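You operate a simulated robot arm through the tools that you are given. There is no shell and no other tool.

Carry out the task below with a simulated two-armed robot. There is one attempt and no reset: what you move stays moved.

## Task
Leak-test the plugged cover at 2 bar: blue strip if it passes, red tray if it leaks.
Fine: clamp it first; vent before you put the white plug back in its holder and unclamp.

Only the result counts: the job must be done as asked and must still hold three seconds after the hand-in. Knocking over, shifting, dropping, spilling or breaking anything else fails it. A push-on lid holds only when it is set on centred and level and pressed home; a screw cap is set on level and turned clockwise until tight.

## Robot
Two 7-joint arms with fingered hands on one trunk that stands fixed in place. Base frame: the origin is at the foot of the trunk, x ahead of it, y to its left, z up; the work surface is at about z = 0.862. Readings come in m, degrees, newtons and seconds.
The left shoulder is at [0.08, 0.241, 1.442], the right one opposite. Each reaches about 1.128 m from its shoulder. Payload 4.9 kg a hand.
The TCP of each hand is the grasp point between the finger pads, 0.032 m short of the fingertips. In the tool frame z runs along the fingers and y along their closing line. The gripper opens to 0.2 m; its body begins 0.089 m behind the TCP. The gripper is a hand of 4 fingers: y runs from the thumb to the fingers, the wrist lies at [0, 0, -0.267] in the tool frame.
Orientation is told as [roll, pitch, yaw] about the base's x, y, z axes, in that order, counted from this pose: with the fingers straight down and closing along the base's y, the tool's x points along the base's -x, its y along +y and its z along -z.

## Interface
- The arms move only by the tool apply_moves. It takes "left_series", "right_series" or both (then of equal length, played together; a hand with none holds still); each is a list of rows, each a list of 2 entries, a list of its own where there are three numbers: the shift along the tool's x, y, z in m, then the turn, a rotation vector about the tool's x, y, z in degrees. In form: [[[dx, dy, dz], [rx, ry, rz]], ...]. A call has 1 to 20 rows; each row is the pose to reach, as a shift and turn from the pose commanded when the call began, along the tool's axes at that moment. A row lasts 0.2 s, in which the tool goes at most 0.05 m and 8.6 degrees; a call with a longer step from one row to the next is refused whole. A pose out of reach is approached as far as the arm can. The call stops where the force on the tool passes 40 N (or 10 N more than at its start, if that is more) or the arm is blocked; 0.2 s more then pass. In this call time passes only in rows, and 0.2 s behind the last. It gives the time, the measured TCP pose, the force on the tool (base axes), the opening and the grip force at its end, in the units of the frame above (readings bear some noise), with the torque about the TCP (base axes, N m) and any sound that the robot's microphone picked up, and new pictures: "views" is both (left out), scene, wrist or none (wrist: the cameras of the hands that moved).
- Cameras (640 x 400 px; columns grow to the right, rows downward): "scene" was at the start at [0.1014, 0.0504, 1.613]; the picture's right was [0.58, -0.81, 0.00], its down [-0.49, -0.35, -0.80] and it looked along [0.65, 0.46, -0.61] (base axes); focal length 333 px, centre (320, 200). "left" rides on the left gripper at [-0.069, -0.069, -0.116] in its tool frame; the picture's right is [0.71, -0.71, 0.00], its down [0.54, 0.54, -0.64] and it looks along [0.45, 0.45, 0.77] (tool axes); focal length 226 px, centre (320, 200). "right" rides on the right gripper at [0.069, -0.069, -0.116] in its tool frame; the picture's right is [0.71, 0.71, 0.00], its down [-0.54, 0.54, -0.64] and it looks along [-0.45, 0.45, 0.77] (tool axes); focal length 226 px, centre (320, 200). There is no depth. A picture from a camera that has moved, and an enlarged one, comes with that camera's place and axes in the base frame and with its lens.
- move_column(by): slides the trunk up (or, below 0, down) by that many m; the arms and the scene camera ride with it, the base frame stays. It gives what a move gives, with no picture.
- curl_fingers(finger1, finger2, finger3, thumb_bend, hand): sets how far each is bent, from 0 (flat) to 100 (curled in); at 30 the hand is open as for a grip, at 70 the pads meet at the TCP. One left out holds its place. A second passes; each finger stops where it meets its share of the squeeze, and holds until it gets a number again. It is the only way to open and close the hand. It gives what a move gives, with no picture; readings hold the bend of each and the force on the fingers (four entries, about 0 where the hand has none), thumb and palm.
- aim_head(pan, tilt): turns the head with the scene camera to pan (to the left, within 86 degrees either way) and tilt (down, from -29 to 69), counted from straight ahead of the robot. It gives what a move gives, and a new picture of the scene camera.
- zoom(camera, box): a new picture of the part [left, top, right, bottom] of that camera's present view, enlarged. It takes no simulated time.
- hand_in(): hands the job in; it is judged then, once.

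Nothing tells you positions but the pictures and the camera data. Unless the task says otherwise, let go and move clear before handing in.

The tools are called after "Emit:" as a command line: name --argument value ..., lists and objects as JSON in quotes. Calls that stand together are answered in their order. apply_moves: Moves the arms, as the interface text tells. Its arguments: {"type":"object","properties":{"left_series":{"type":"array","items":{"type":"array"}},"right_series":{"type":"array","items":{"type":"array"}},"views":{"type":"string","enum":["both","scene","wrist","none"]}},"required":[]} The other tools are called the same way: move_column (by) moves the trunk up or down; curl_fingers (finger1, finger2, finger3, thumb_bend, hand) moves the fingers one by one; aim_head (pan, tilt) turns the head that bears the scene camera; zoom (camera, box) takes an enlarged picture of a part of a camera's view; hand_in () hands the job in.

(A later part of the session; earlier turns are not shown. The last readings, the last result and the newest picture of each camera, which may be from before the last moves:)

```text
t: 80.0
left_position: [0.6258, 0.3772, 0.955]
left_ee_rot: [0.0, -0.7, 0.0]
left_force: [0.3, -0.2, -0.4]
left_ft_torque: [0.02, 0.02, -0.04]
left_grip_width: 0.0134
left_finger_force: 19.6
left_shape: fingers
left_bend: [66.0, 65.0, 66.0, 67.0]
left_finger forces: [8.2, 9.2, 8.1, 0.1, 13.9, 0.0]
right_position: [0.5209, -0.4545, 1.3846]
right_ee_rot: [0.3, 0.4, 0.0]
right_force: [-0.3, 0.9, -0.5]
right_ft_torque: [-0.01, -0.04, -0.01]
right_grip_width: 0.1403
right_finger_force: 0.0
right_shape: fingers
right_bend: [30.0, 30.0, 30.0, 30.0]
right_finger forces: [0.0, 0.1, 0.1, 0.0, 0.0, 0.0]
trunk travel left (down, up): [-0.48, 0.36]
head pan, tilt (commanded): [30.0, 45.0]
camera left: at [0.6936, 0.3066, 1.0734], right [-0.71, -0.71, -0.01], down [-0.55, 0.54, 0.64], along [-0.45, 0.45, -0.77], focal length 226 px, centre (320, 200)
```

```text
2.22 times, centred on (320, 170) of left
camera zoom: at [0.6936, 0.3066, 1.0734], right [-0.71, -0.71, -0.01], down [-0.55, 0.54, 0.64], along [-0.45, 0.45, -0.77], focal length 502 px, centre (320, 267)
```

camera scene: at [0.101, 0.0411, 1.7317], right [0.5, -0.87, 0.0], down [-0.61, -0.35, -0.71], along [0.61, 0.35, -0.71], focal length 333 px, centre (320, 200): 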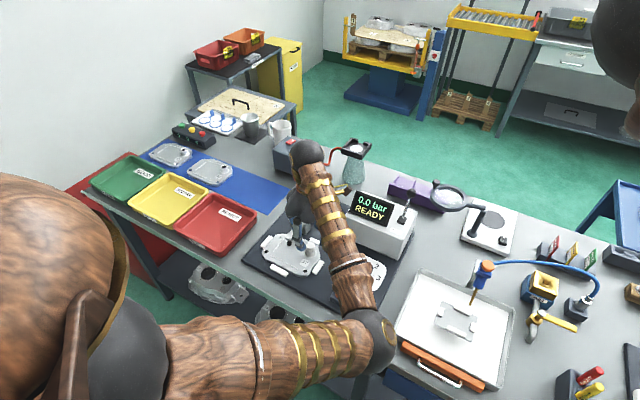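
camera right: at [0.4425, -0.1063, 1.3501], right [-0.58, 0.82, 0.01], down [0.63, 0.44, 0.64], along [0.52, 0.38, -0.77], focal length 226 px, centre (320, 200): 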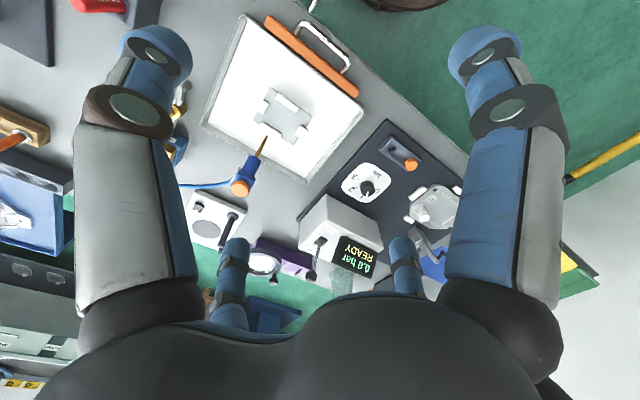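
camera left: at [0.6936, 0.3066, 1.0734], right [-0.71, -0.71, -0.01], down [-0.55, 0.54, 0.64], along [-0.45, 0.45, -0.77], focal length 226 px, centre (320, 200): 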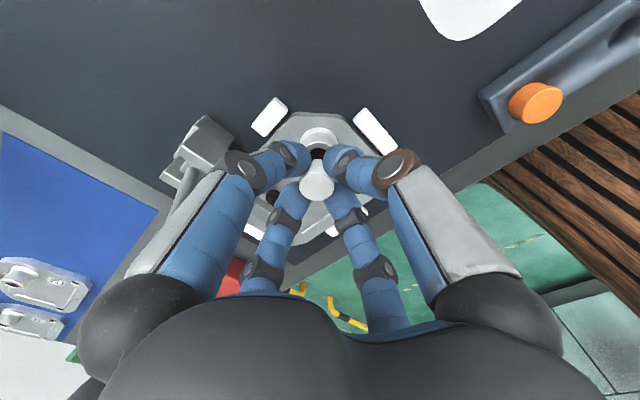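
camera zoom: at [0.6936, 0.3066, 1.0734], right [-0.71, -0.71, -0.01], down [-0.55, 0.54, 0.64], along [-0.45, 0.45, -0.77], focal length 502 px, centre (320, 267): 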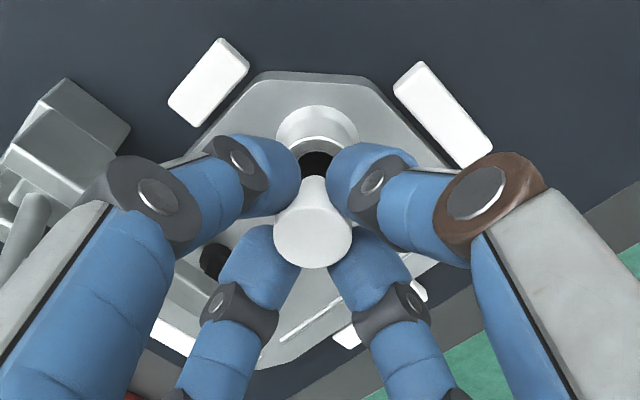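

The plug is out. I'll lift it, and move above the holder's empty hole with the hand turned +45° so the fingers clear the orange plug.

Emit:
apply_moves --left_series '[[[0, 0, -0.04], [0, 0, 0]], [[0, 0, -0.08], [0, 0, 0]], [[0, 0, -0.12], [0, 0, 0]], [[0, 0, -0.15], [0, 0, 0]], [[0.0142, -0.0347, -0.15], [0, 0, -7.5]], [[0.0284, -0.0694, -0.15], [0, 0, -15]], [[0.0426, -0.1041, -0.15], [0, 0, -22.5]], [[0.0568, -0.1388, -0.15], [0, 0, -30]], [[0.071, -0.1735, -0.15], [0, 0, -37.5]], [[0.085, -0.208, -0.15], [0, 0, -45]]]' --views "both"

Emit:
zoom --camera "left" --box '[220, 60, 420, 220]'

Emit:
zoom --camera "scene" --box '[280, 180, 440, 340]'

```text
t: 82.2
left_position: [0.539, 0.1622, 1.104]
left_ee_rot: [-0.4, -0.5, 45.0]
left_force: [-0.1, 0.9, 0.5]
left_ft_torque: [0.0, -0.05, 0.0]
left_grip_width: 0.013
left_finger_force: 18.8
left_shape: fingers
left_bend: [66.0, 65.0, 66.0, 68.0]
left_finger forces: [8.1, 9.4, 7.6, 0.1, 14.0, 0.0]
right_position: [0.5198, -0.4549, 1.3834]
right_ee_rot: [0.3, 0.3, 0.1]
right_force: [-0.2, -0.5, 0.2]
right_ft_torque: [0.03, -0.01, -0.02]
right_grip_width: 0.1406
right_finger_force: 0.1
right_shape: fingers
right_bend: [30.0, 30.0, 30.0, 30.0]
right_finger forces: [0.0, 0.1, 0.0, 0.0, 0.1, 0.0]
trunk travel left (down, up): [-0.48, 0.36]
head pan, tilt (commanded): [30.0, 45.0]
camera scene: at [0.0995, 0.0388, 1.7318], right [0.5, -0.87, 0.0], down [-0.61, -0.35, -0.71], along [0.61, 0.35, -0.71], focal length 333 px, centre (320, 200)
camera left: at [0.6346, 0.1623, 1.2225], right [0.0, -1.0, 0.0], down [-0.77, 0.0, 0.63], along [-0.63, 0.0, -0.77], focal length 226 px, centre (320, 200)
```

scene: 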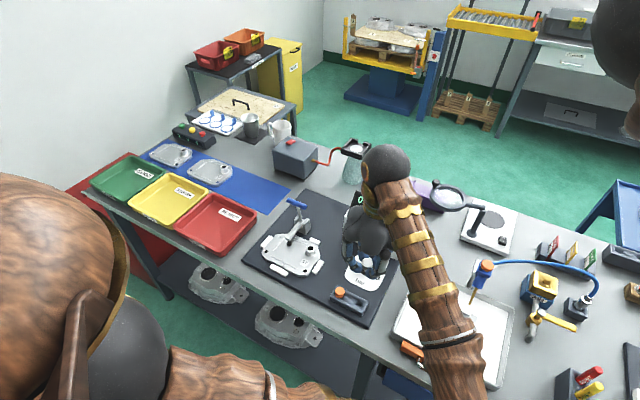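
left: 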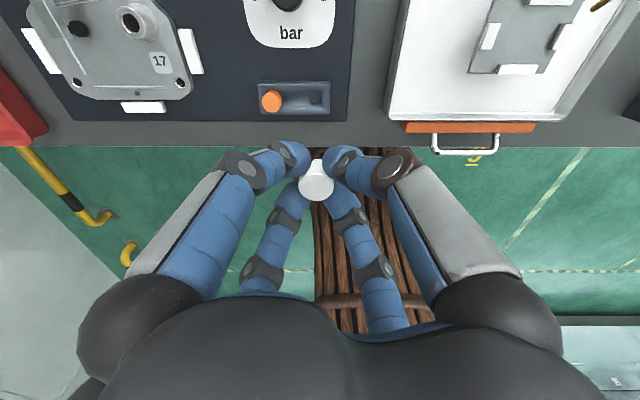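

```text
2.50 times, centred on (320, 140) of left
camera zoom: at [0.6346, 0.1623, 1.2225], right [0.0, -1.0, 0.0], down [-0.77, 0.0, 0.63], along [-0.63, 0.0, -0.77], focal length 565 px, centre (320, 350)
```

zoom: 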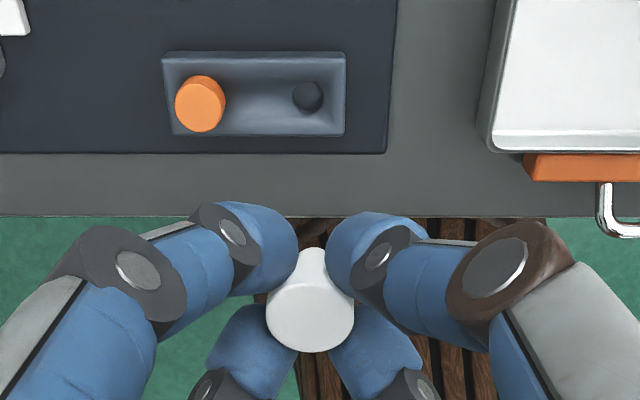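

```text
2.50 times, centred on (360, 260) of scene
camera zoom: at [0.0995, 0.0388, 1.7318], right [0.5, -0.87, 0.0], down [-0.61, -0.35, -0.71], along [0.61, 0.35, -0.71], focal length 832 px, centre (220, 50)
```

zoom: 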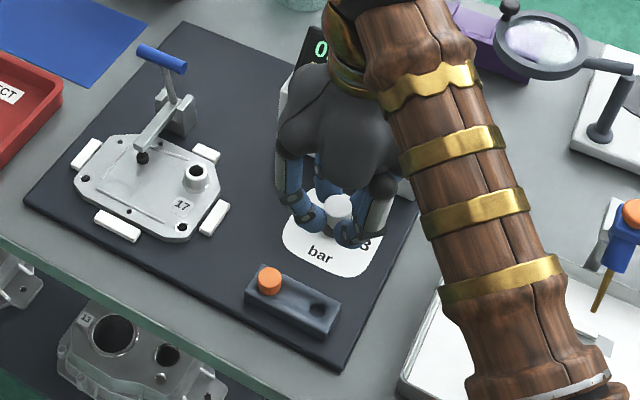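

The hole is at ≈ (0.5425, 0.1695) in the wrist-camera frame; the hand is ~4 mm / 7 mm off. I'll correct and descend partway.

Emit:
apply_moves --left_series '[[[-0.0064, 0.0035, 0.02], [0, 0, 0]], [[-0.0064, 0.0035, 0.06], [0, 0, 0]], [[-0.0064, 0.0035, 0.1], [0, 0, 0]], [[-0.0064, 0.0035, 0.13], [0, 0, 0]]]' --views "wrist"

Emit:
zoom --camera "left" --box '[220, 80, 420, 240]'

Emit:
zoom --camera "scene" --box '[310, 240, 410, 340]'

```text
t: 83.2
left_position: [0.5416, 0.1755, 0.9755]
left_ee_rot: [-0.3, -0.4, 45.0]
left_force: [-0.3, -0.2, 0.6]
left_ft_torque: [0.02, 0.0, 0.01]
left_grip_width: 0.0129
left_finger_force: 19.3
left_shape: fingers
left_bend: [66.0, 65.0, 66.0, 68.0]
left_finger forces: [8.1, 9.3, 7.4, 0.0, 13.9, 0.0]
right_position: [0.5206, -0.4548, 1.3836]
right_ee_rot: [0.3, 0.5, 0.1]
right_force: [-0.3, 0.0, -0.3]
right_ft_torque: [-0.02, 0.04, 0.01]
right_grip_width: 0.1404
right_finger_force: 0.1
right_shape: fingers
right_bend: [30.0, 30.0, 30.0, 30.0]
right_finger forces: [0.0, 0.0, 0.0, 0.0, 0.1, 0.1]
trunk travel left (down, up): [-0.48, 0.36]
head pan, tilt (commanded): [30.0, 45.0]
camera left: at [0.6383, 0.1749, 1.0938], right [0.0, -1.0, 0.0], down [-0.77, 0.0, 0.64], along [-0.64, 0.0, -0.77], focal length 226 px, centre (320, 200)
```

left: 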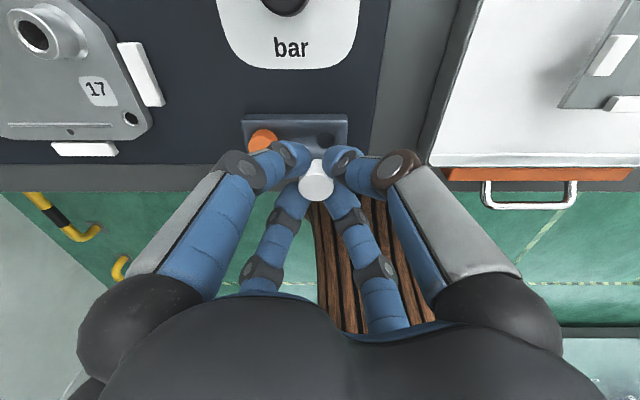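

```text
2.50 times, centred on (320, 160) of left
camera zoom: at [0.6383, 0.1749, 1.0938], right [0.0, -1.0, 0.0], down [-0.77, 0.0, 0.64], along [-0.64, 0.0, -0.77], focal length 565 px, centre (320, 300)
```

zoom: 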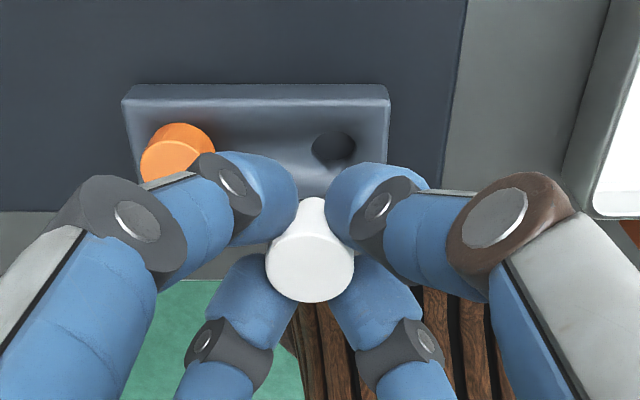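

```text
4.00 times, centred on (360, 290) of scene
camera zoom: at [0.1016, 0.0407, 1.7317], right [0.5, -0.87, 0.0], down [-0.61, -0.35, -0.71], along [0.61, 0.35, -0.71], focal length 1331 px, centre (160, -160)
```

zoom: 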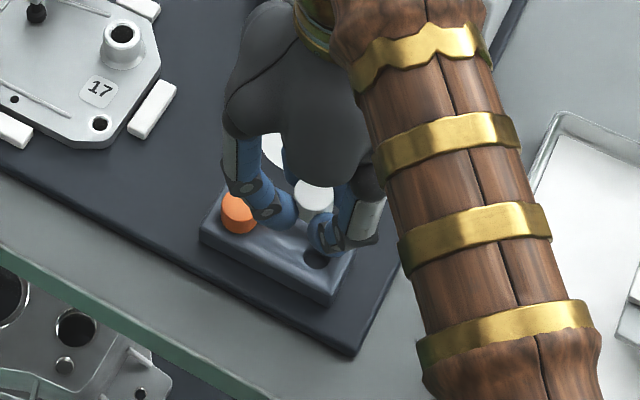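

The arm had still been settling earlier; now the hole reads (0.542, 0.1695) with the TCP at (0.542, 0.175). I'll correct −5.5 mm in y at a slightly lower height.

Emit:
apply_moves --left_series '[[[0.0042, -0.0036, 0.005], [0, 0, 0]], [[0.0042, -0.0036, 0.015], [0, 0, 0]], [[0.0042, -0.0036, 0.015], [0, 0, 0]]]' --views "wrist"

Emit:
zoom --camera "left" --box '[240, 80, 400, 220]'

Emit:
zoom --camera "scene" --box '[320, 260, 390, 320]'

```text
t: 84.0
left_position: [0.5423, 0.1679, 0.9585]
left_ee_rot: [-0.3, -0.4, 45.1]
left_force: [0.1, -0.7, 0.5]
left_ft_torque: [0.03, -0.03, -0.02]
left_grip_width: 0.0129
left_finger_force: 19.1
left_shape: fingers
left_bend: [66.0, 65.0, 66.0, 68.0]
left_finger forces: [8.1, 9.3, 7.3, 0.0, 13.7, 0.1]
right_position: [0.5207, -0.4544, 1.384]
right_ee_rot: [0.3, 0.5, 0.1]
right_force: [-0.6, 0.5, 0.2]
right_ft_torque: [-0.01, -0.03, 0.0]
right_grip_width: 0.1403
right_finger_force: 0.0
right_shape: fingers
right_bend: [30.0, 30.0, 30.0, 30.0]
right_finger forces: [0.1, 0.1, 0.1, 0.0, 0.1, 0.0]
trunk travel left (down, up): [-0.48, 0.36]
head pan, tilt (commanded): [30.0, 45.0]
camera left: at [0.6389, 0.1686, 1.0774], right [0.0, -1.0, 0.0], down [-0.77, 0.0, 0.64], along [-0.64, 0.0, -0.77], focal length 226 px, centre (320, 200)
```

left: 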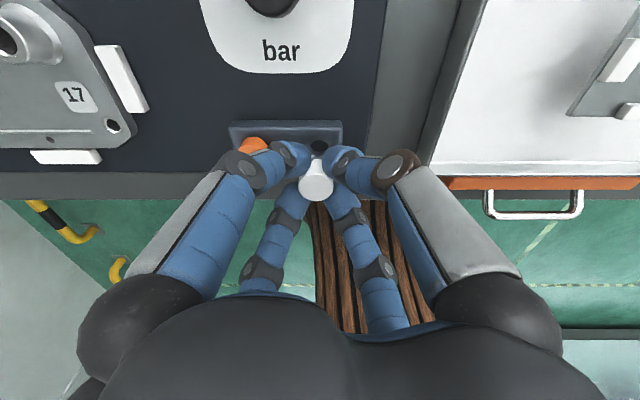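

```text
2.86 times, centred on (320, 150) of left
camera zoom: at [0.6389, 0.1686, 1.0774], right [0.0, -1.0, 0.0], down [-0.77, 0.0, 0.64], along [-0.64, 0.0, -0.77], focal length 646 px, centre (320, 343)
```

zoom: 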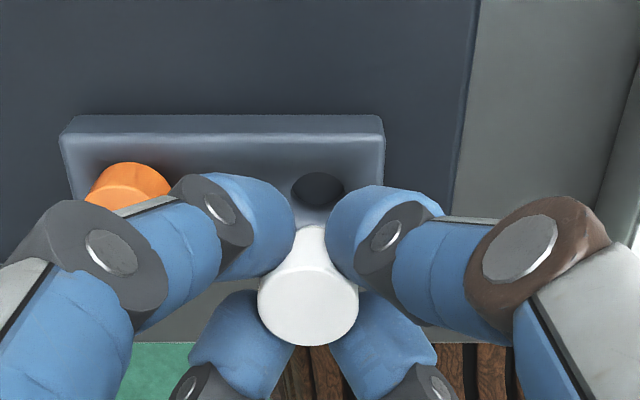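

```text
6.67 times, centred on (355, 290) of scene
camera zoom: at [0.101, 0.0403, 1.7317], right [0.5, -0.87, 0.0], down [-0.61, -0.35, -0.71], along [0.61, 0.35, -0.71], focal length 2219 px, centre (87, -400)
```

zoom: 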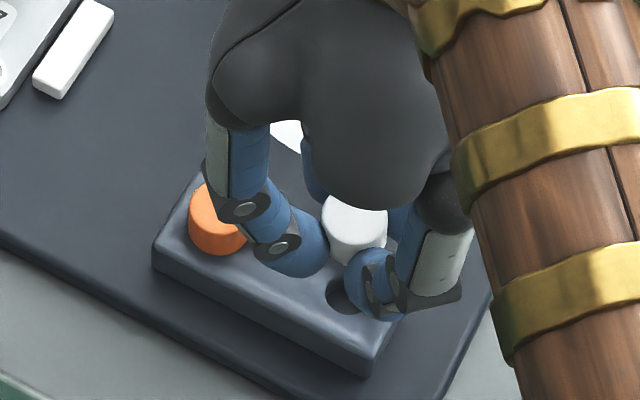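

The plug sits ~3 mm toward +y in my grip, so I'll compensate that too and go down a bit further.

Emit:
apply_moves --left_series '[[[0.0016, -0.0023, 0.005], [0, 0, 0]], [[0.0016, -0.0023, 0.015], [0, 0, 0]], [[0.0016, -0.0023, 0.02], [0, 0, 0]]]' --views "wrist"

Emit:
zoom --camera "left" --box '[240, 80, 400, 220]'

Emit:
zoom --camera "scene" --box '[320, 260, 390, 320]'

```text
t: 84.8
left_position: [0.5432, 0.1676, 0.9386]
left_ee_rot: [-0.4, -0.4, 45.1]
left_force: [-0.3, 0.6, 0.3]
left_ft_torque: [0.03, 0.02, 0.03]
left_grip_width: 0.0128
left_finger_force: 19.6
left_shape: fingers
left_bend: [66.0, 65.0, 66.0, 68.0]
left_finger forces: [8.2, 9.3, 7.3, 0.0, 13.8, 0.0]
right_position: [0.5208, -0.4551, 1.3842]
right_ee_rot: [0.3, 0.4, 0.0]
right_force: [0.1, 0.7, 0.3]
right_ft_torque: [0.01, 0.01, -0.01]
right_grip_width: 0.1403
right_finger_force: 0.2
right_shape: fingers
right_bend: [30.0, 30.0, 30.0, 30.0]
right_finger forces: [0.1, 0.0, 0.0, 0.0, 0.0, 0.0]
trunk travel left (down, up): [-0.48, 0.36]
head pan, tilt (commanded): [30.0, 45.0]
camera left: at [0.6396, 0.1663, 1.0563], right [0.0, -1.0, 0.0], down [-0.77, 0.0, 0.63], along [-0.63, 0.0, -0.77], focal length 226 px, centre (320, 200)
```

left: 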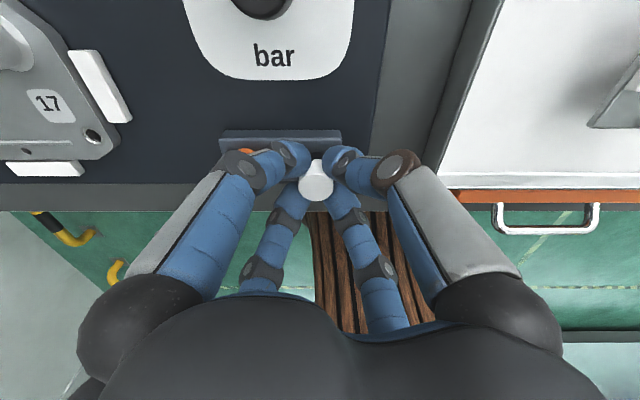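

```text
2.86 times, centred on (320, 150) of left
camera zoom: at [0.6396, 0.1663, 1.0563], right [0.0, -1.0, 0.0], down [-0.77, 0.0, 0.63], along [-0.63, 0.0, -0.77], focal length 646 px, centre (320, 343)
```

zoom: 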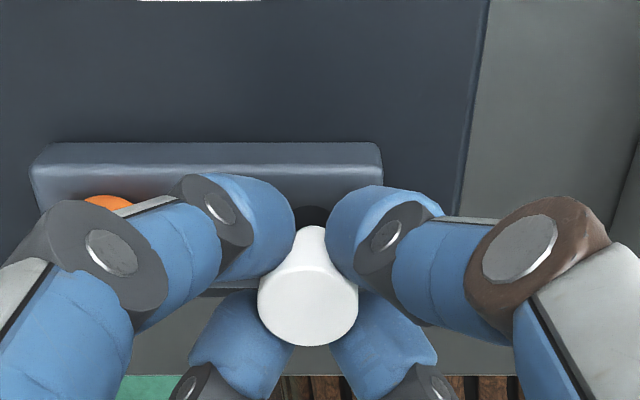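

```text
6.67 times, centred on (355, 290) of scene
camera zoom: at [0.1011, 0.0402, 1.7317], right [0.5, -0.87, 0.0], down [-0.61, -0.35, -0.71], along [0.61, 0.35, -0.71], focal length 2219 px, centre (87, -400)
```

zoom: 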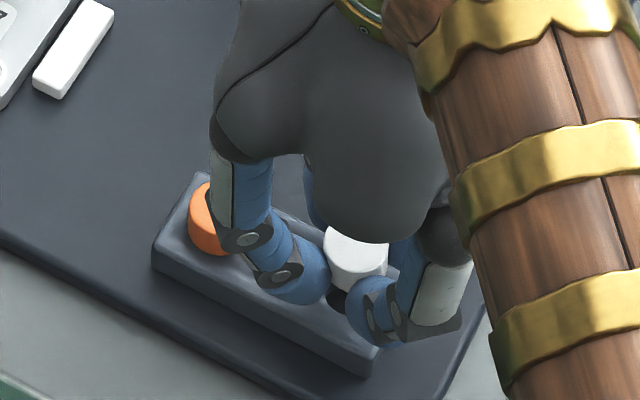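

Plug and hole line up within ~1 mm. I'll nudge 1 mm and lower slowly while watching the force.

Emit:
apply_moves --left_series '[[[0.0005, -0.0007, 0.005], [0, 0, 0]], [[0.0005, -0.0007, 0.01], [0, 0, 0]], [[0.0005, -0.0007, 0.014], [0, 0, 0]]]' --views "wrist"

Emit:
zoom --camera "left" --box '[240, 80, 400, 220]'

Emit:
zoom --camera "scene" --box '[320, 260, 390, 320]'

```text
t: 85.6
left_position: [0.5438, 0.1656, 0.9249]
left_ee_rot: [-0.4, -0.3, 45.0]
left_force: [0.3, 0.1, 0.0]
left_ft_torque: [-0.02, 0.0, -0.02]
left_grip_width: 0.0128
left_finger_force: 19.4
left_shape: fingers
left_bend: [66.0, 65.0, 66.0, 68.0]
left_finger forces: [8.1, 9.4, 7.4, 0.0, 13.7, 0.0]
right_position: [0.5211, -0.4555, 1.3845]
right_ee_rot: [0.3, 0.4, 0.0]
right_force: [0.2, 0.0, 0.1]
right_ft_torque: [0.03, -0.01, 0.02]
right_grip_width: 0.1403
right_finger_force: 0.0
right_shape: fingers
right_bend: [30.0, 30.0, 30.0, 30.0]
right_finger forces: [0.0, 0.1, 0.0, 0.0, 0.1, 0.0]
trunk travel left (down, up): [-0.48, 0.36]
head pan, tilt (commanded): [30.0, 45.0]
camera left: at [0.6401, 0.1642, 1.0426], right [0.0, -1.0, 0.0], down [-0.77, 0.0, 0.64], along [-0.64, 0.0, -0.77], focal length 226 px, centre (320, 200)
```

left: 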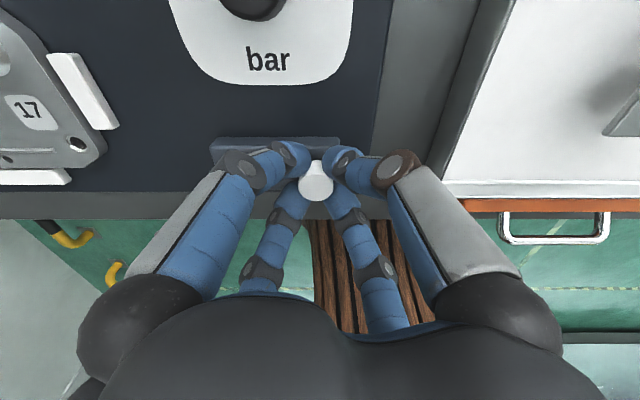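

```text
2.86 times, centred on (320, 150) of left
camera zoom: at [0.6401, 0.1642, 1.0426], right [0.0, -1.0, 0.0], down [-0.77, 0.0, 0.64], along [-0.64, 0.0, -0.77], focal length 646 px, centre (320, 343)
```

zoom: 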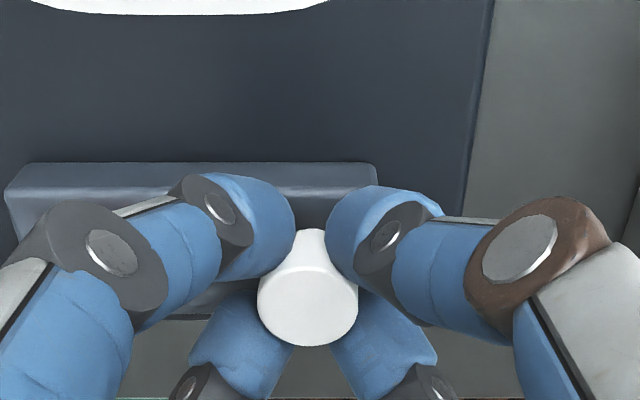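

```text
6.67 times, centred on (355, 290) of scene
camera zoom: at [0.1012, 0.0403, 1.7316], right [0.5, -0.87, 0.0], down [-0.61, -0.35, -0.71], along [0.61, 0.35, -0.71], focal length 2219 px, centre (87, -400)
```

zoom: 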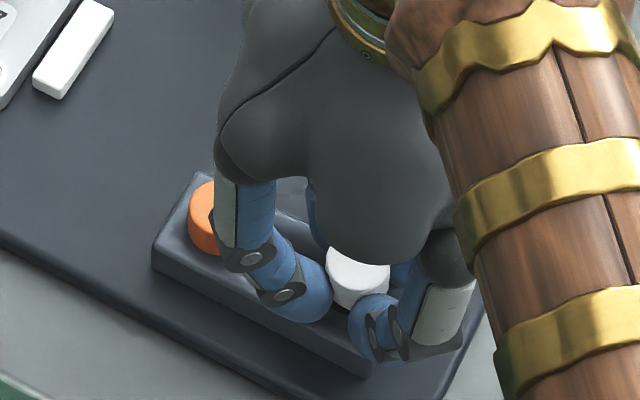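

Emit:
apply_moves --left_series '[[[-0.0009, 0.0009, 0.003], [0, 0, 0]], [[-0.0009, 0.0009, 0.006], [0, 0, 0]], [[-0.0009, 0.0009, 0.009], [0, 0, 0]], [[-0.0009, 0.0009, 0.012], [0, 0, 0]]]' --views "wrist"

Emit:
zoom --camera "left" --box '[240, 80, 400, 220]'

Emit:
zoom --camera "scene" --box '[320, 260, 390, 320]'

```text
t: 86.5
left_position: [0.5435, 0.1688, 0.919]
left_ee_rot: [-0.5, -1.0, 45.2]
left_force: [-8.5, 1.4, 35.7]
left_ft_torque: [0.52, 0.94, 0.03]
left_grip_width: 0.0128
left_finger_force: 40.0
left_shape: fingers
left_bend: [66.0, 64.0, 66.0, 68.0]
left_finger forces: [7.4, 43.4, 13.3, 0.0, 15.2, 0.0]
right_position: [0.5195, -0.4554, 1.3847]
right_ee_rot: [0.4, 0.3, 0.2]
right_force: [-0.1, 0.3, -0.1]
right_ft_torque: [-0.03, 0.02, 0.04]
right_grip_width: 0.1404
right_finger_force: 0.1
right_shape: fingers
right_bend: [30.0, 30.0, 30.0, 30.0]
right_finger forces: [0.0, 0.0, 0.0, 0.1, 0.0, 0.0]
trunk travel left (down, up): [-0.48, 0.36]
head pan, tilt (commanded): [30.0, 45.0]
stopped in row 4 (left hand): the force on the tool passed its limit at 45 N (the readings are from after the stop); the commanded pose is now the measured one
camera left: at [0.6395, 0.1674, 1.0384], right [0.0, -1.0, 0.0], down [-0.78, -0.01, 0.63], along [-0.63, 0.0, -0.78], focal length 226 px, centre (320, 200)
```

left: 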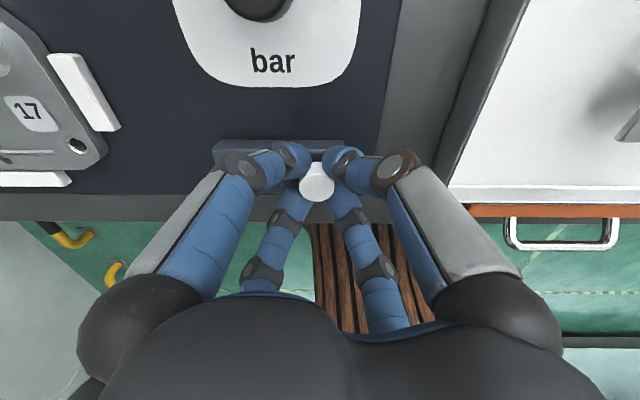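

```text
2.86 times, centred on (320, 150) of left
camera zoom: at [0.6395, 0.1674, 1.0384], right [0.0, -1.0, 0.0], down [-0.78, -0.01, 0.63], along [-0.63, 0.0, -0.78], focal length 646 px, centre (320, 343)
```

zoom: 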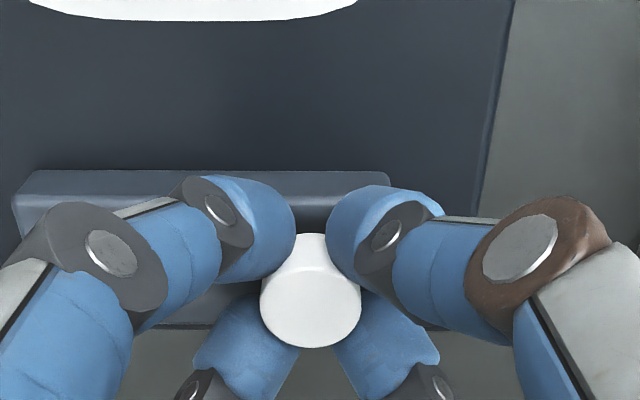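

```text
6.67 times, centred on (355, 290) of scene
camera zoom: at [0.0983, 0.0396, 1.7321], right [0.5, -0.87, 0.0], down [-0.61, -0.35, -0.71], along [0.61, 0.35, -0.71], focal length 2219 px, centre (87, -400)
```

zoom: 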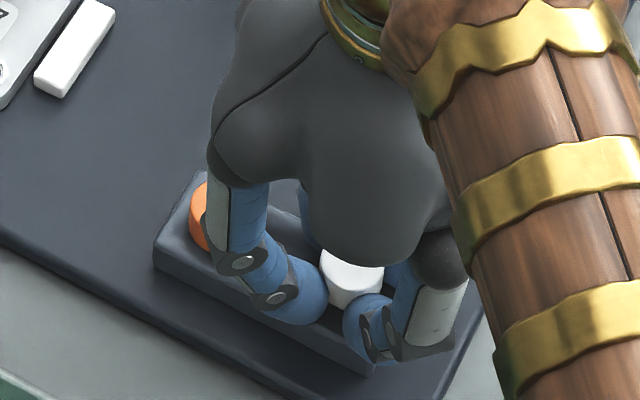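

Contact at 36 N before full depth — either a fingertip (finger2) touched the holder's top or the plug is on the rim. I'll back off 2 mm and look carefully.

Emit:
apply_moves --left_series '[[[0, 0, -0.002], [0, 0, 0]], [[0, 0, -0.003], [0, 0, 0]]]' --views "none"

Emit:
zoom --camera "left" --box '[270, 120, 370, 210]'

Emit:
zoom --camera "scene" --box '[335, 275, 375, 310]'

```text
t: 87.1
left_position: [0.5443, 0.1674, 0.9202]
left_ee_rot: [-0.4, -0.8, 45.0]
left_force: [-5.1, 3.2, 16.7]
left_ft_torque: [0.35, 0.49, 0.04]
left_grip_width: 0.0128
left_finger_force: 28.3
left_shape: fingers
left_bend: [66.0, 64.0, 66.0, 68.0]
left_finger forces: [7.3, 26.1, 9.3, 0.1, 13.5, 0.0]
right_position: [0.5191, -0.4559, 1.3841]
right_ee_rot: [0.3, 0.3, 0.1]
right_force: [0.0, 0.5, 0.3]
right_ft_torque: [-0.01, 0.02, 0.01]
right_grip_width: 0.1404
right_finger_force: 0.1
right_shape: fingers
right_bend: [30.0, 30.0, 30.0, 30.0]
right_finger forces: [0.0, 0.1, 0.0, 0.1, 0.1, 0.0]
trunk travel left (down, up): [-0.48, 0.36]
head pan, tilt (commanded): [30.0, 45.0]
```

```text
4.44 times, centred on (320, 165) of left
camera zoom: at [0.6404, 0.1669, 1.0385], right [0.0, -1.0, 0.0], down [-0.77, 0.0, 0.63], along [-0.63, 0.0, -0.77], focal length 1005 px, centre (320, 356)
```

zoom: 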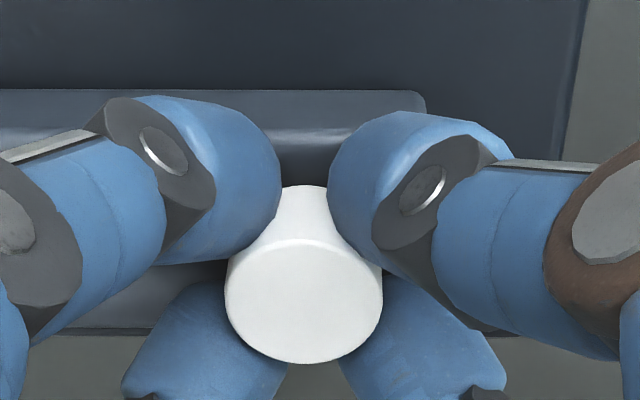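

```text
11.43 times, centred on (355, 292) of scene
camera zoom: at [0.0988, 0.0398, 1.7317], right [0.5, -0.87, 0.0], down [-0.61, -0.35, -0.71], along [0.61, 0.35, -0.71], focal length 3804 px, centre (-80, -857)
```

zoom: 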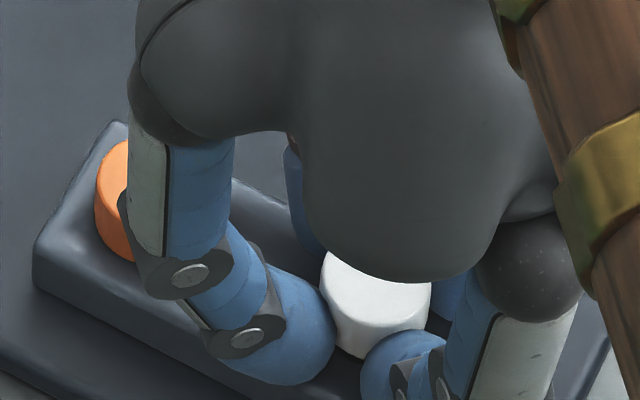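

Force and torque put the contact ~2.2 cm out in finger2's direction: finger2's tip is on the holder, not the plug. I'll lift slightly, let thumb and finger2 go (holding with finger1/finger3), and retry.

Emit:
apply_moves --left_series '[[[0, 0, -0.003], [0, 0, 0]], [[0, 0, -0.005], [0, 0, 0]]]' --views "none"

Emit:
curl_fingers --hand "left" --finger2 50 --thumb_bend 50

Emit:
zoom --camera "left" --box '[240, 80, 400, 220]'

Emit:
zoom --camera "scene" --box '[330, 265, 380, 310]'

```text
t: 87.7
left_position: [0.5445, 0.1653, 0.9244]
left_ee_rot: [-0.5, -0.7, 45.0]
left_force: [-2.5, 0.4, -1.0]
left_ft_torque: [0.02, 0.06, 0.0]
left_grip_width: 0.0126
left_finger_force: 19.0
left_shape: fingers
left_bend: [66.0, 64.0, 66.0, 68.0]
left_finger forces: [7.5, 9.3, 8.2, 0.0, 12.6, 0.0]
right_position: [0.5197, -0.4529, 1.3848]
right_ee_rot: [0.4, 0.4, 0.1]
right_force: [0.6, 0.8, -0.4]
right_ft_torque: [0.01, -0.03, 0.0]
right_grip_width: 0.1404
right_finger_force: 0.0
right_shape: fingers
right_bend: [30.0, 30.0, 30.0, 30.0]
right_finger forces: [0.0, 0.0, 0.1, 0.0, 0.0, 0.0]
trunk travel left (down, up): [-0.48, 0.36]
head pan, tilt (commanded): [30.0, 45.0]
```

```text
t: 88.7
left_position: [0.5452, 0.1672, 0.926]
left_ee_rot: [-0.5, -0.6, 45.1]
left_force: [-2.7, 0.3, 0.2]
left_ft_torque: [-0.04, 0.1, 0.02]
left_grip_width: 0.0496
left_finger_force: 8.1
left_shape: fingers
left_bend: [66.0, 50.0, 66.0, 50.0]
left_finger forces: [7.2, 0.0, 9.5, 0.0, 0.0, 0.0]
right_position: [0.5193, -0.4555, 1.3829]
right_ee_rot: [0.2, 0.4, 0.1]
right_force: [0.8, -0.1, -0.1]
right_ft_torque: [-0.02, -0.01, 0.01]
right_grip_width: 0.1403
right_finger_force: 0.0
right_shape: fingers
right_bend: [30.0, 30.0, 30.0, 30.0]
right_finger forces: [0.0, 0.0, 0.0, 0.0, 0.1, 0.1]
trunk travel left (down, up): [-0.48, 0.36]
head pan, tilt (commanded): [30.0, 45.0]
```

```text
2.86 times, centred on (320, 150) of left
camera zoom: at [0.6413, 0.1658, 1.0435], right [0.0, -1.0, 0.0], down [-0.77, 0.0, 0.63], along [-0.63, 0.0, -0.77], focal length 646 px, centre (320, 343)
```

zoom: 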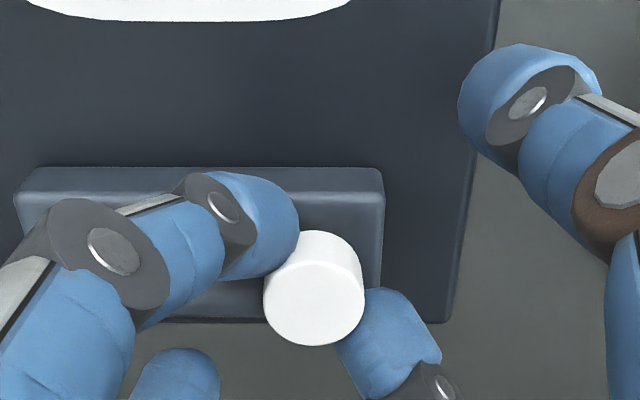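

```text
8.89 times, centred on (355, 288) of scene
camera zoom: at [0.1006, 0.0401, 1.7317], right [0.5, -0.87, 0.0], down [-0.61, -0.35, -0.71], along [0.61, 0.35, -0.71], focal length 2958 px, centre (9, -578)
```

zoom: 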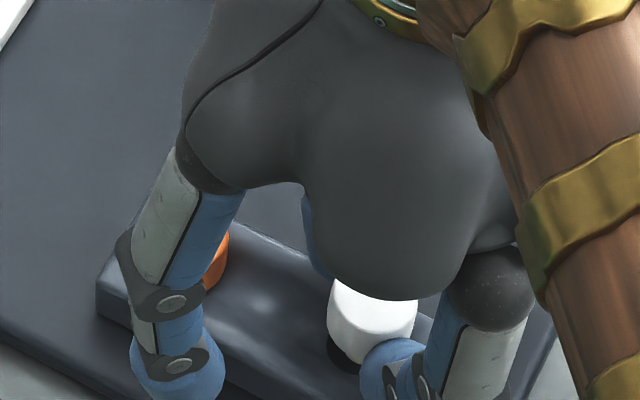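

Now I see the plug needs about −3 mm in x to sit over the hole. I'll shift and look again.

Emit:
apply_moves --left_series '[[[0.0021, 0.0021, 0], [0, 0, 0]], [[0.0021, 0.0021, 0.002], [0, 0, 0]]]' --views "none"

Emit:
zoom --camera "left" --box '[240, 80, 400, 220]'

Emit:
zoom --camera "scene" --box '[330, 265, 380, 310]'

```text
t: 89.3
left_position: [0.5429, 0.1675, 0.9231]
left_ee_rot: [-0.5, -0.6, 45.0]
left_force: [0.1, -0.3, 0.2]
left_ft_torque: [0.02, 0.05, -0.02]
left_grip_width: 0.0488
left_finger_force: 8.6
left_shape: fingers
left_bend: [66.0, 50.0, 66.0, 50.0]
left_finger forces: [8.3, 0.0, 8.7, 0.0, 0.1, 0.0]
right_position: [0.5204, -0.4543, 1.3841]
right_ee_rot: [0.2, 0.4, 0.1]
right_force: [0.1, 0.2, 0.5]
right_ft_torque: [-0.02, -0.01, -0.02]
right_grip_width: 0.1404
right_finger_force: 0.2
right_shape: fingers
right_bend: [30.0, 30.0, 30.0, 30.0]
right_finger forces: [0.0, 0.0, 0.0, 0.0, 0.0, 0.0]
trunk travel left (down, up): [-0.48, 0.36]
head pan, tilt (commanded): [30.0, 45.0]
```

```text
2.86 times, centred on (320, 150) of left
camera zoom: at [0.6392, 0.166, 1.0414], right [0.0, -1.0, 0.0], down [-0.77, 0.0, 0.63], along [-0.63, 0.0, -0.77], focal length 646 px, centre (320, 343)
```

zoom: 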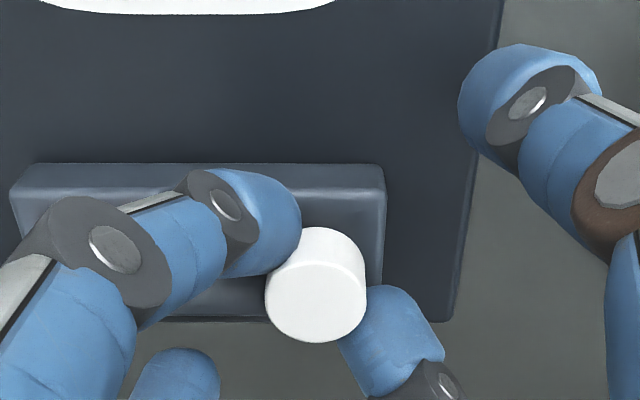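

```text
8.89 times, centred on (355, 288) of scene
camera zoom: at [0.101, 0.0401, 1.7317], right [0.5, -0.87, 0.0], down [-0.61, -0.35, -0.71], along [0.61, 0.35, -0.71], focal length 2958 px, centre (9, -578)
```

zoom: 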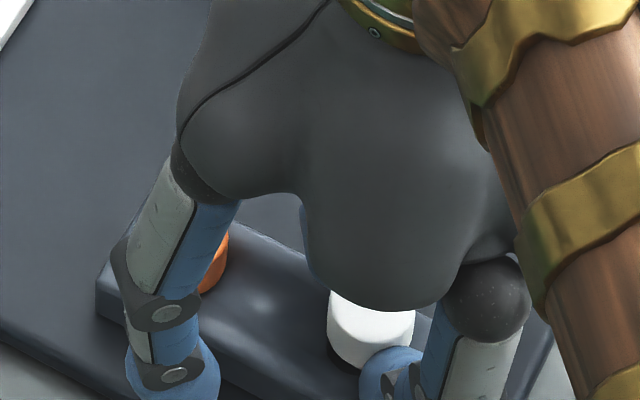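

Emit:
apply_moves --left_series '[[[-0.0004, 0.0025, 0], [0, 0, 0]], [[-0.0004, 0.0025, 0.002], [0, 0, 0]], [[-0.0004, 0.0025, 0.004], [0, 0, 0]]]' --views "none"

Emit:
zoom --camera "left" --box '[240, 80, 400, 220]'

Emit:
zoom --camera "scene" --box '[330, 265, 380, 310]'

```text
t: 90.1
left_position: [0.5404, 0.1698, 0.9197]
left_ee_rot: [-0.5, -0.6, 45.1]
left_force: [1.3, 0.1, 8.1]
left_ft_torque: [-0.03, -0.03, 0.02]
left_grip_width: 0.0482
left_finger_force: 12.9
left_shape: fingers
left_bend: [66.0, 50.0, 66.0, 50.0]
left_finger forces: [12.3, 0.0, 13.6, 0.1, 0.0, 0.0]
right_position: [0.52, -0.4553, 1.3843]
right_ee_rot: [0.3, 0.3, 0.1]
right_force: [0.2, -0.3, -0.3]
right_ft_torque: [0.02, 0.01, -0.04]
right_grip_width: 0.1404
right_finger_force: 0.0
right_shape: fingers
right_bend: [30.0, 30.0, 30.0, 30.0]
right_finger forces: [0.0, 0.0, 0.1, 0.1, 0.0, 0.0]
trunk travel left (down, up): [-0.48, 0.36]
head pan, tilt (commanded): [30.0, 45.0]
```

```text
2.86 times, centred on (320, 150) of left
camera zoom: at [0.6367, 0.1683, 1.0379], right [0.0, -1.0, 0.0], down [-0.78, 0.0, 0.63], along [-0.63, 0.0, -0.78], focal length 646 px, centre (320, 343)
```

zoom: 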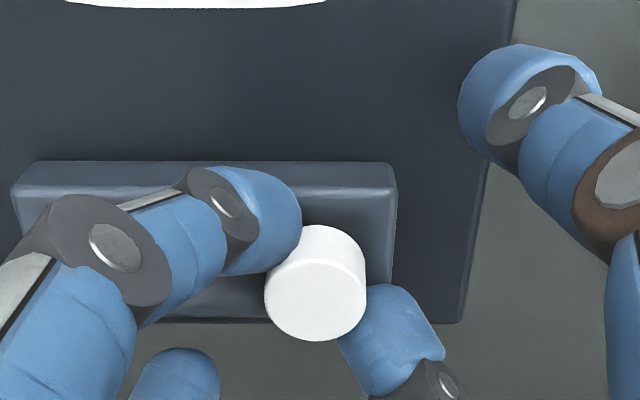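

```text
8.89 times, centred on (355, 288) of scene
camera zoom: at [0.1, 0.0398, 1.7319], right [0.5, -0.87, 0.0], down [-0.61, -0.35, -0.71], along [0.61, 0.35, -0.71], focal length 2958 px, centre (9, -578)
```

zoom: 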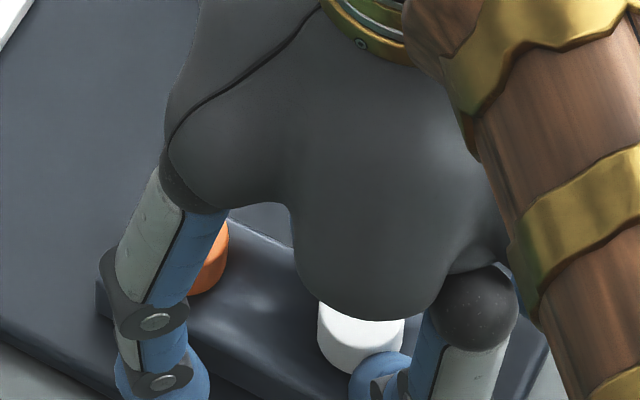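

Plug centre now reads (0.5425, 0.1694) — right on the hole — with an 8 N centred contact. I'll press a little further.

Emit:
apply_moves --left_series '[[[0, 0, 0.0015], [0, 0, 0]], [[0, 0, 0.003], [0, 0, 0]]]' --views "none"

Emit:
zoom --camera "left" --box '[240, 80, 400, 220]'

Emit:
zoom --camera "scene" --box '[330, 265, 380, 310]'

```text
t: 90.7
left_position: [0.5405, 0.168, 0.9191]
left_ee_rot: [-0.6, -0.9, 45.2]
left_force: [3.2, 1.3, 37.6]
left_ft_torque: [0.3, -0.17, 0.05]
left_grip_width: 0.0484
left_finger_force: 27.7
left_shape: fingers
left_bend: [65.0, 50.0, 66.0, 50.0]
left_finger forces: [32.1, 0.1, 24.3, 0.1, 0.1, 0.0]
right_position: [0.5187, -0.4557, 1.3851]
right_ee_rot: [0.2, 0.1, 0.1]
right_force: [-0.5, 0.6, -0.6]
right_ft_torque: [0.0, 0.0, 0.0]
right_grip_width: 0.1406
right_finger_force: 0.0
right_shape: fingers
right_bend: [30.0, 30.0, 30.0, 30.0]
right_finger forces: [0.0, 0.1, 0.0, 0.0, 0.0, 0.0]
trunk travel left (down, up): [-0.48, 0.36]
head pan, tilt (commanded): [30.0, 45.0]
```

```text
2.86 times, centred on (320, 150) of left
camera zoom: at [0.6356, 0.168, 1.0378], right [0.0, -1.0, 0.0], down [-0.78, 0.0, 0.63], along [-0.63, 0.0, -0.78], focal length 646 px, centre (320, 343)
```

zoom: 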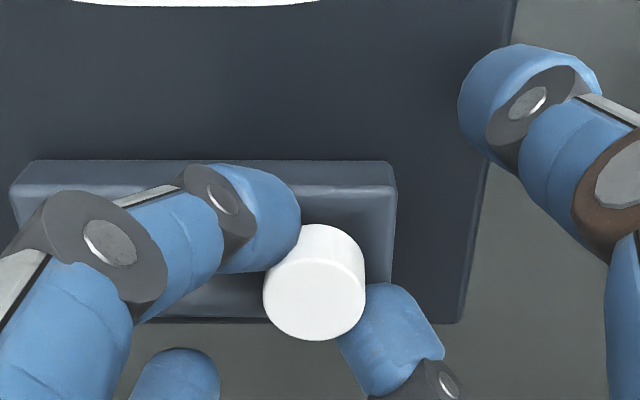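

```text
8.89 times, centred on (355, 288) of scene
camera zoom: at [0.0975, 0.0391, 1.7325], right [0.5, -0.87, 0.0], down [-0.61, -0.35, -0.71], along [0.61, 0.35, -0.71], focal length 2958 px, centre (9, -578)
```

zoom: 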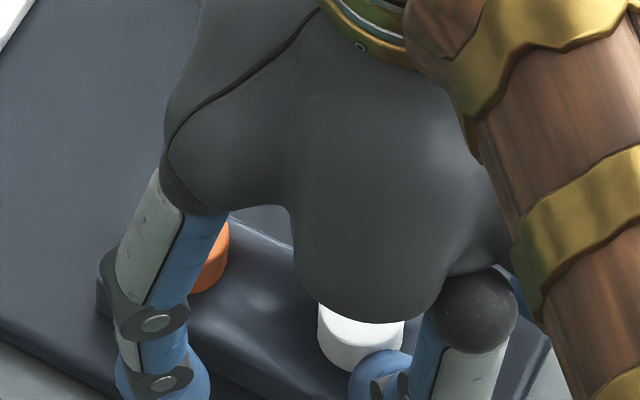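

Both gripping fingertips now bottom on the holder, with the plug centred over the hole. I'll ease the pressure, then release the plug symmetrically so it rests in the hole mouth, and press it home from above afterwards.

Emit:
apply_moves --left_series '[[[0, 0, -0.0015], [0, 0, 0]], [[0, 0, -0.003], [0, 0, 0]]]' --views "none"

Emit:
curl_fingers --hand "left" --finger1 61 --finger3 61

Emit:
zoom --camera "left" --box '[240, 80, 400, 220]'

Emit:
zoom --camera "scene" --box '[330, 265, 380, 310]'

```text
t: 91.3
left_position: [0.5404, 0.1688, 0.9185]
left_ee_rot: [-0.4, -0.7, 45.0]
left_force: [6.2, 3.9, 24.7]
left_ft_torque: [0.42, -0.4, -0.01]
left_grip_width: 0.0479
left_finger_force: 23.0
left_shape: fingers
left_bend: [65.0, 50.0, 66.0, 50.0]
left_finger forces: [31.4, 0.0, 15.0, 0.1, 0.0, 0.0]
right_position: [0.5193, -0.4545, 1.3843]
right_ee_rot: [0.3, 0.3, 0.1]
right_force: [0.5, 0.0, -0.6]
right_ft_torque: [-0.02, 0.02, 0.01]
right_grip_width: 0.1407
right_finger_force: 0.0
right_shape: fingers
right_bend: [30.0, 30.0, 30.0, 30.0]
right_finger forces: [0.0, 0.0, 0.0, 0.1, 0.1, 0.0]
trunk travel left (down, up): [-0.48, 0.36]
head pan, tilt (commanded): [30.0, 45.0]
```

```text
t: 92.3
left_position: [0.5402, 0.1696, 0.9177]
left_ee_rot: [-0.5, -0.7, 45.1]
left_force: [0.0, -0.8, 15.2]
left_ft_torque: [0.01, 0.03, 0.02]
left_grip_width: 0.0482
left_finger_force: 7.6
left_shape: fingers
left_bend: [63.0, 50.0, 64.0, 50.0]
left_finger forces: [7.6, 0.0, 7.7, 0.2, 0.1, 0.1]
right_position: [0.5207, -0.4547, 1.3837]
right_ee_rot: [0.3, 0.2, 0.1]
right_force: [-0.4, 0.1, -0.8]
right_ft_torque: [0.01, -0.02, -0.02]
right_grip_width: 0.1406
right_finger_force: 0.1
right_shape: fingers
right_bend: [30.0, 30.0, 30.0, 30.0]
right_finger forces: [0.1, 0.0, 0.0, 0.0, 0.0, 0.0]
trunk travel left (down, up): [-0.48, 0.36]
head pan, tilt (commanded): [30.0, 45.0]
```

```text
2.86 times, centred on (320, 150) of left
camera zoom: at [0.6358, 0.1685, 1.0372], right [0.0, -1.0, 0.0], down [-0.77, 0.0, 0.63], along [-0.63, 0.0, -0.77], focal length 646 px, centre (320, 343)
```

zoom: 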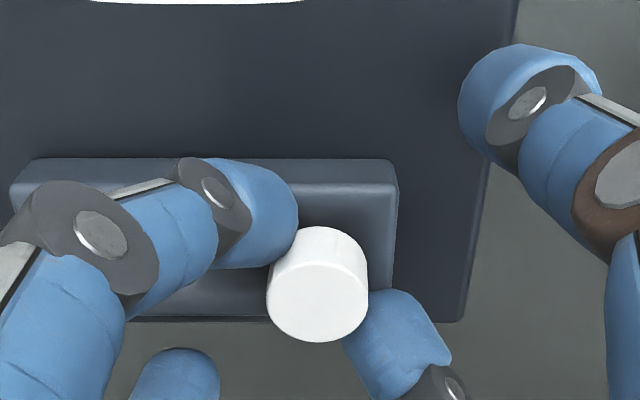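

```text
8.89 times, centred on (355, 288) of scene
camera zoom: at [0.0997, 0.0397, 1.7317], right [0.5, -0.87, 0.0], down [-0.61, -0.35, -0.71], along [0.61, 0.35, -0.71], focal length 2958 px, centre (9, -578)
```

zoom: 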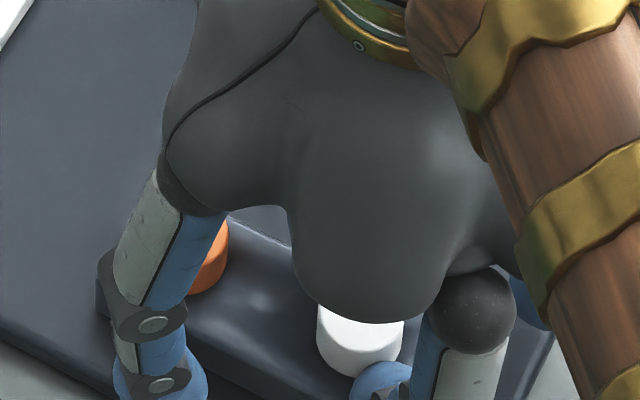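

Emit:
apply_moves --left_series '[[[0, 0, -0.002], [0, 0, 0]], [[0, 0, -0.004], [0, 0, 0]]]' --views "none"

Emit:
zoom --camera "left" --box '[240, 80, 400, 220]'

Emit:
zoom --camera "scene" --box '[330, 265, 380, 310]'

```text
t: 92.9
left_position: [0.541, 0.1709, 0.9226]
left_ee_rot: [-0.4, -0.6, 45.1]
left_force: [-0.3, 0.6, 1.8]
left_ft_torque: [0.03, -0.01, 0.02]
left_grip_width: 0.0515
left_finger_force: 1.5
left_shape: fingers
left_bend: [61.0, 50.0, 62.0, 50.0]
left_finger forces: [0.5, 0.0, 1.5, 0.0, 0.0, 0.0]
right_position: [0.5218, -0.4551, 1.3842]
right_ee_rot: [0.3, 0.4, 0.0]
right_force: [0.3, 0.2, -0.1]
right_ft_torque: [0.01, 0.01, -0.01]
right_grip_width: 0.1403
right_finger_force: 0.1
right_shape: fingers
right_bend: [30.0, 30.0, 30.0, 30.0]
right_finger forces: [0.0, 0.0, 0.1, 0.0, 0.0, 0.1]
trunk travel left (down, up): [-0.48, 0.36]
head pan, tilt (commanded): [30.0, 45.0]
```

```text
2.86 times, centred on (320, 150) of left
camera zoom: at [0.6367, 0.1692, 1.0403], right [0.0, -1.0, 0.0], down [-0.77, 0.0, 0.63], along [-0.63, 0.0, -0.77], focal length 646 px, centre (320, 343)
```

zoom: 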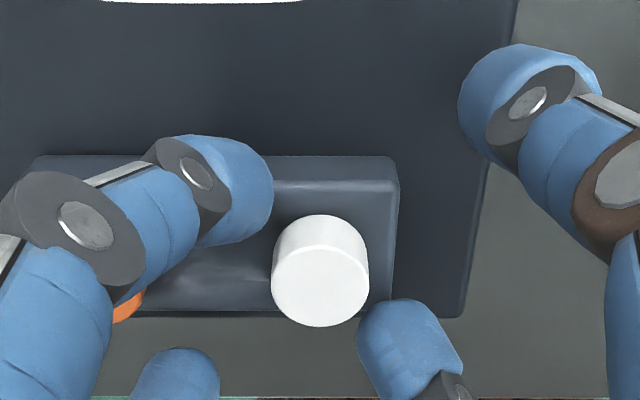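

```text
8.89 times, centred on (355, 288) of scene
camera zoom: at [0.1011, 0.0403, 1.7315], right [0.5, -0.87, 0.0], down [-0.61, -0.35, -0.71], along [0.61, 0.35, -0.71], focal length 2958 px, centre (9, -578)
```

zoom: 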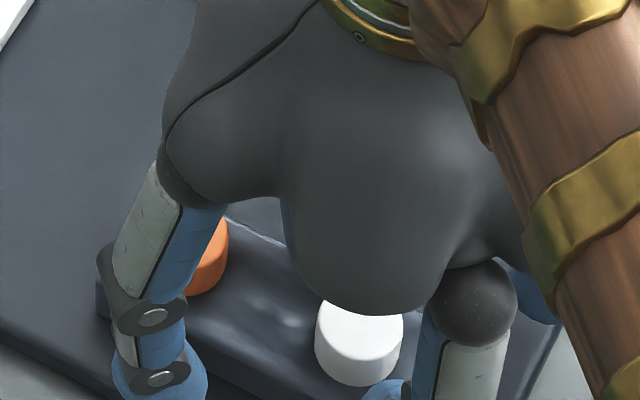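

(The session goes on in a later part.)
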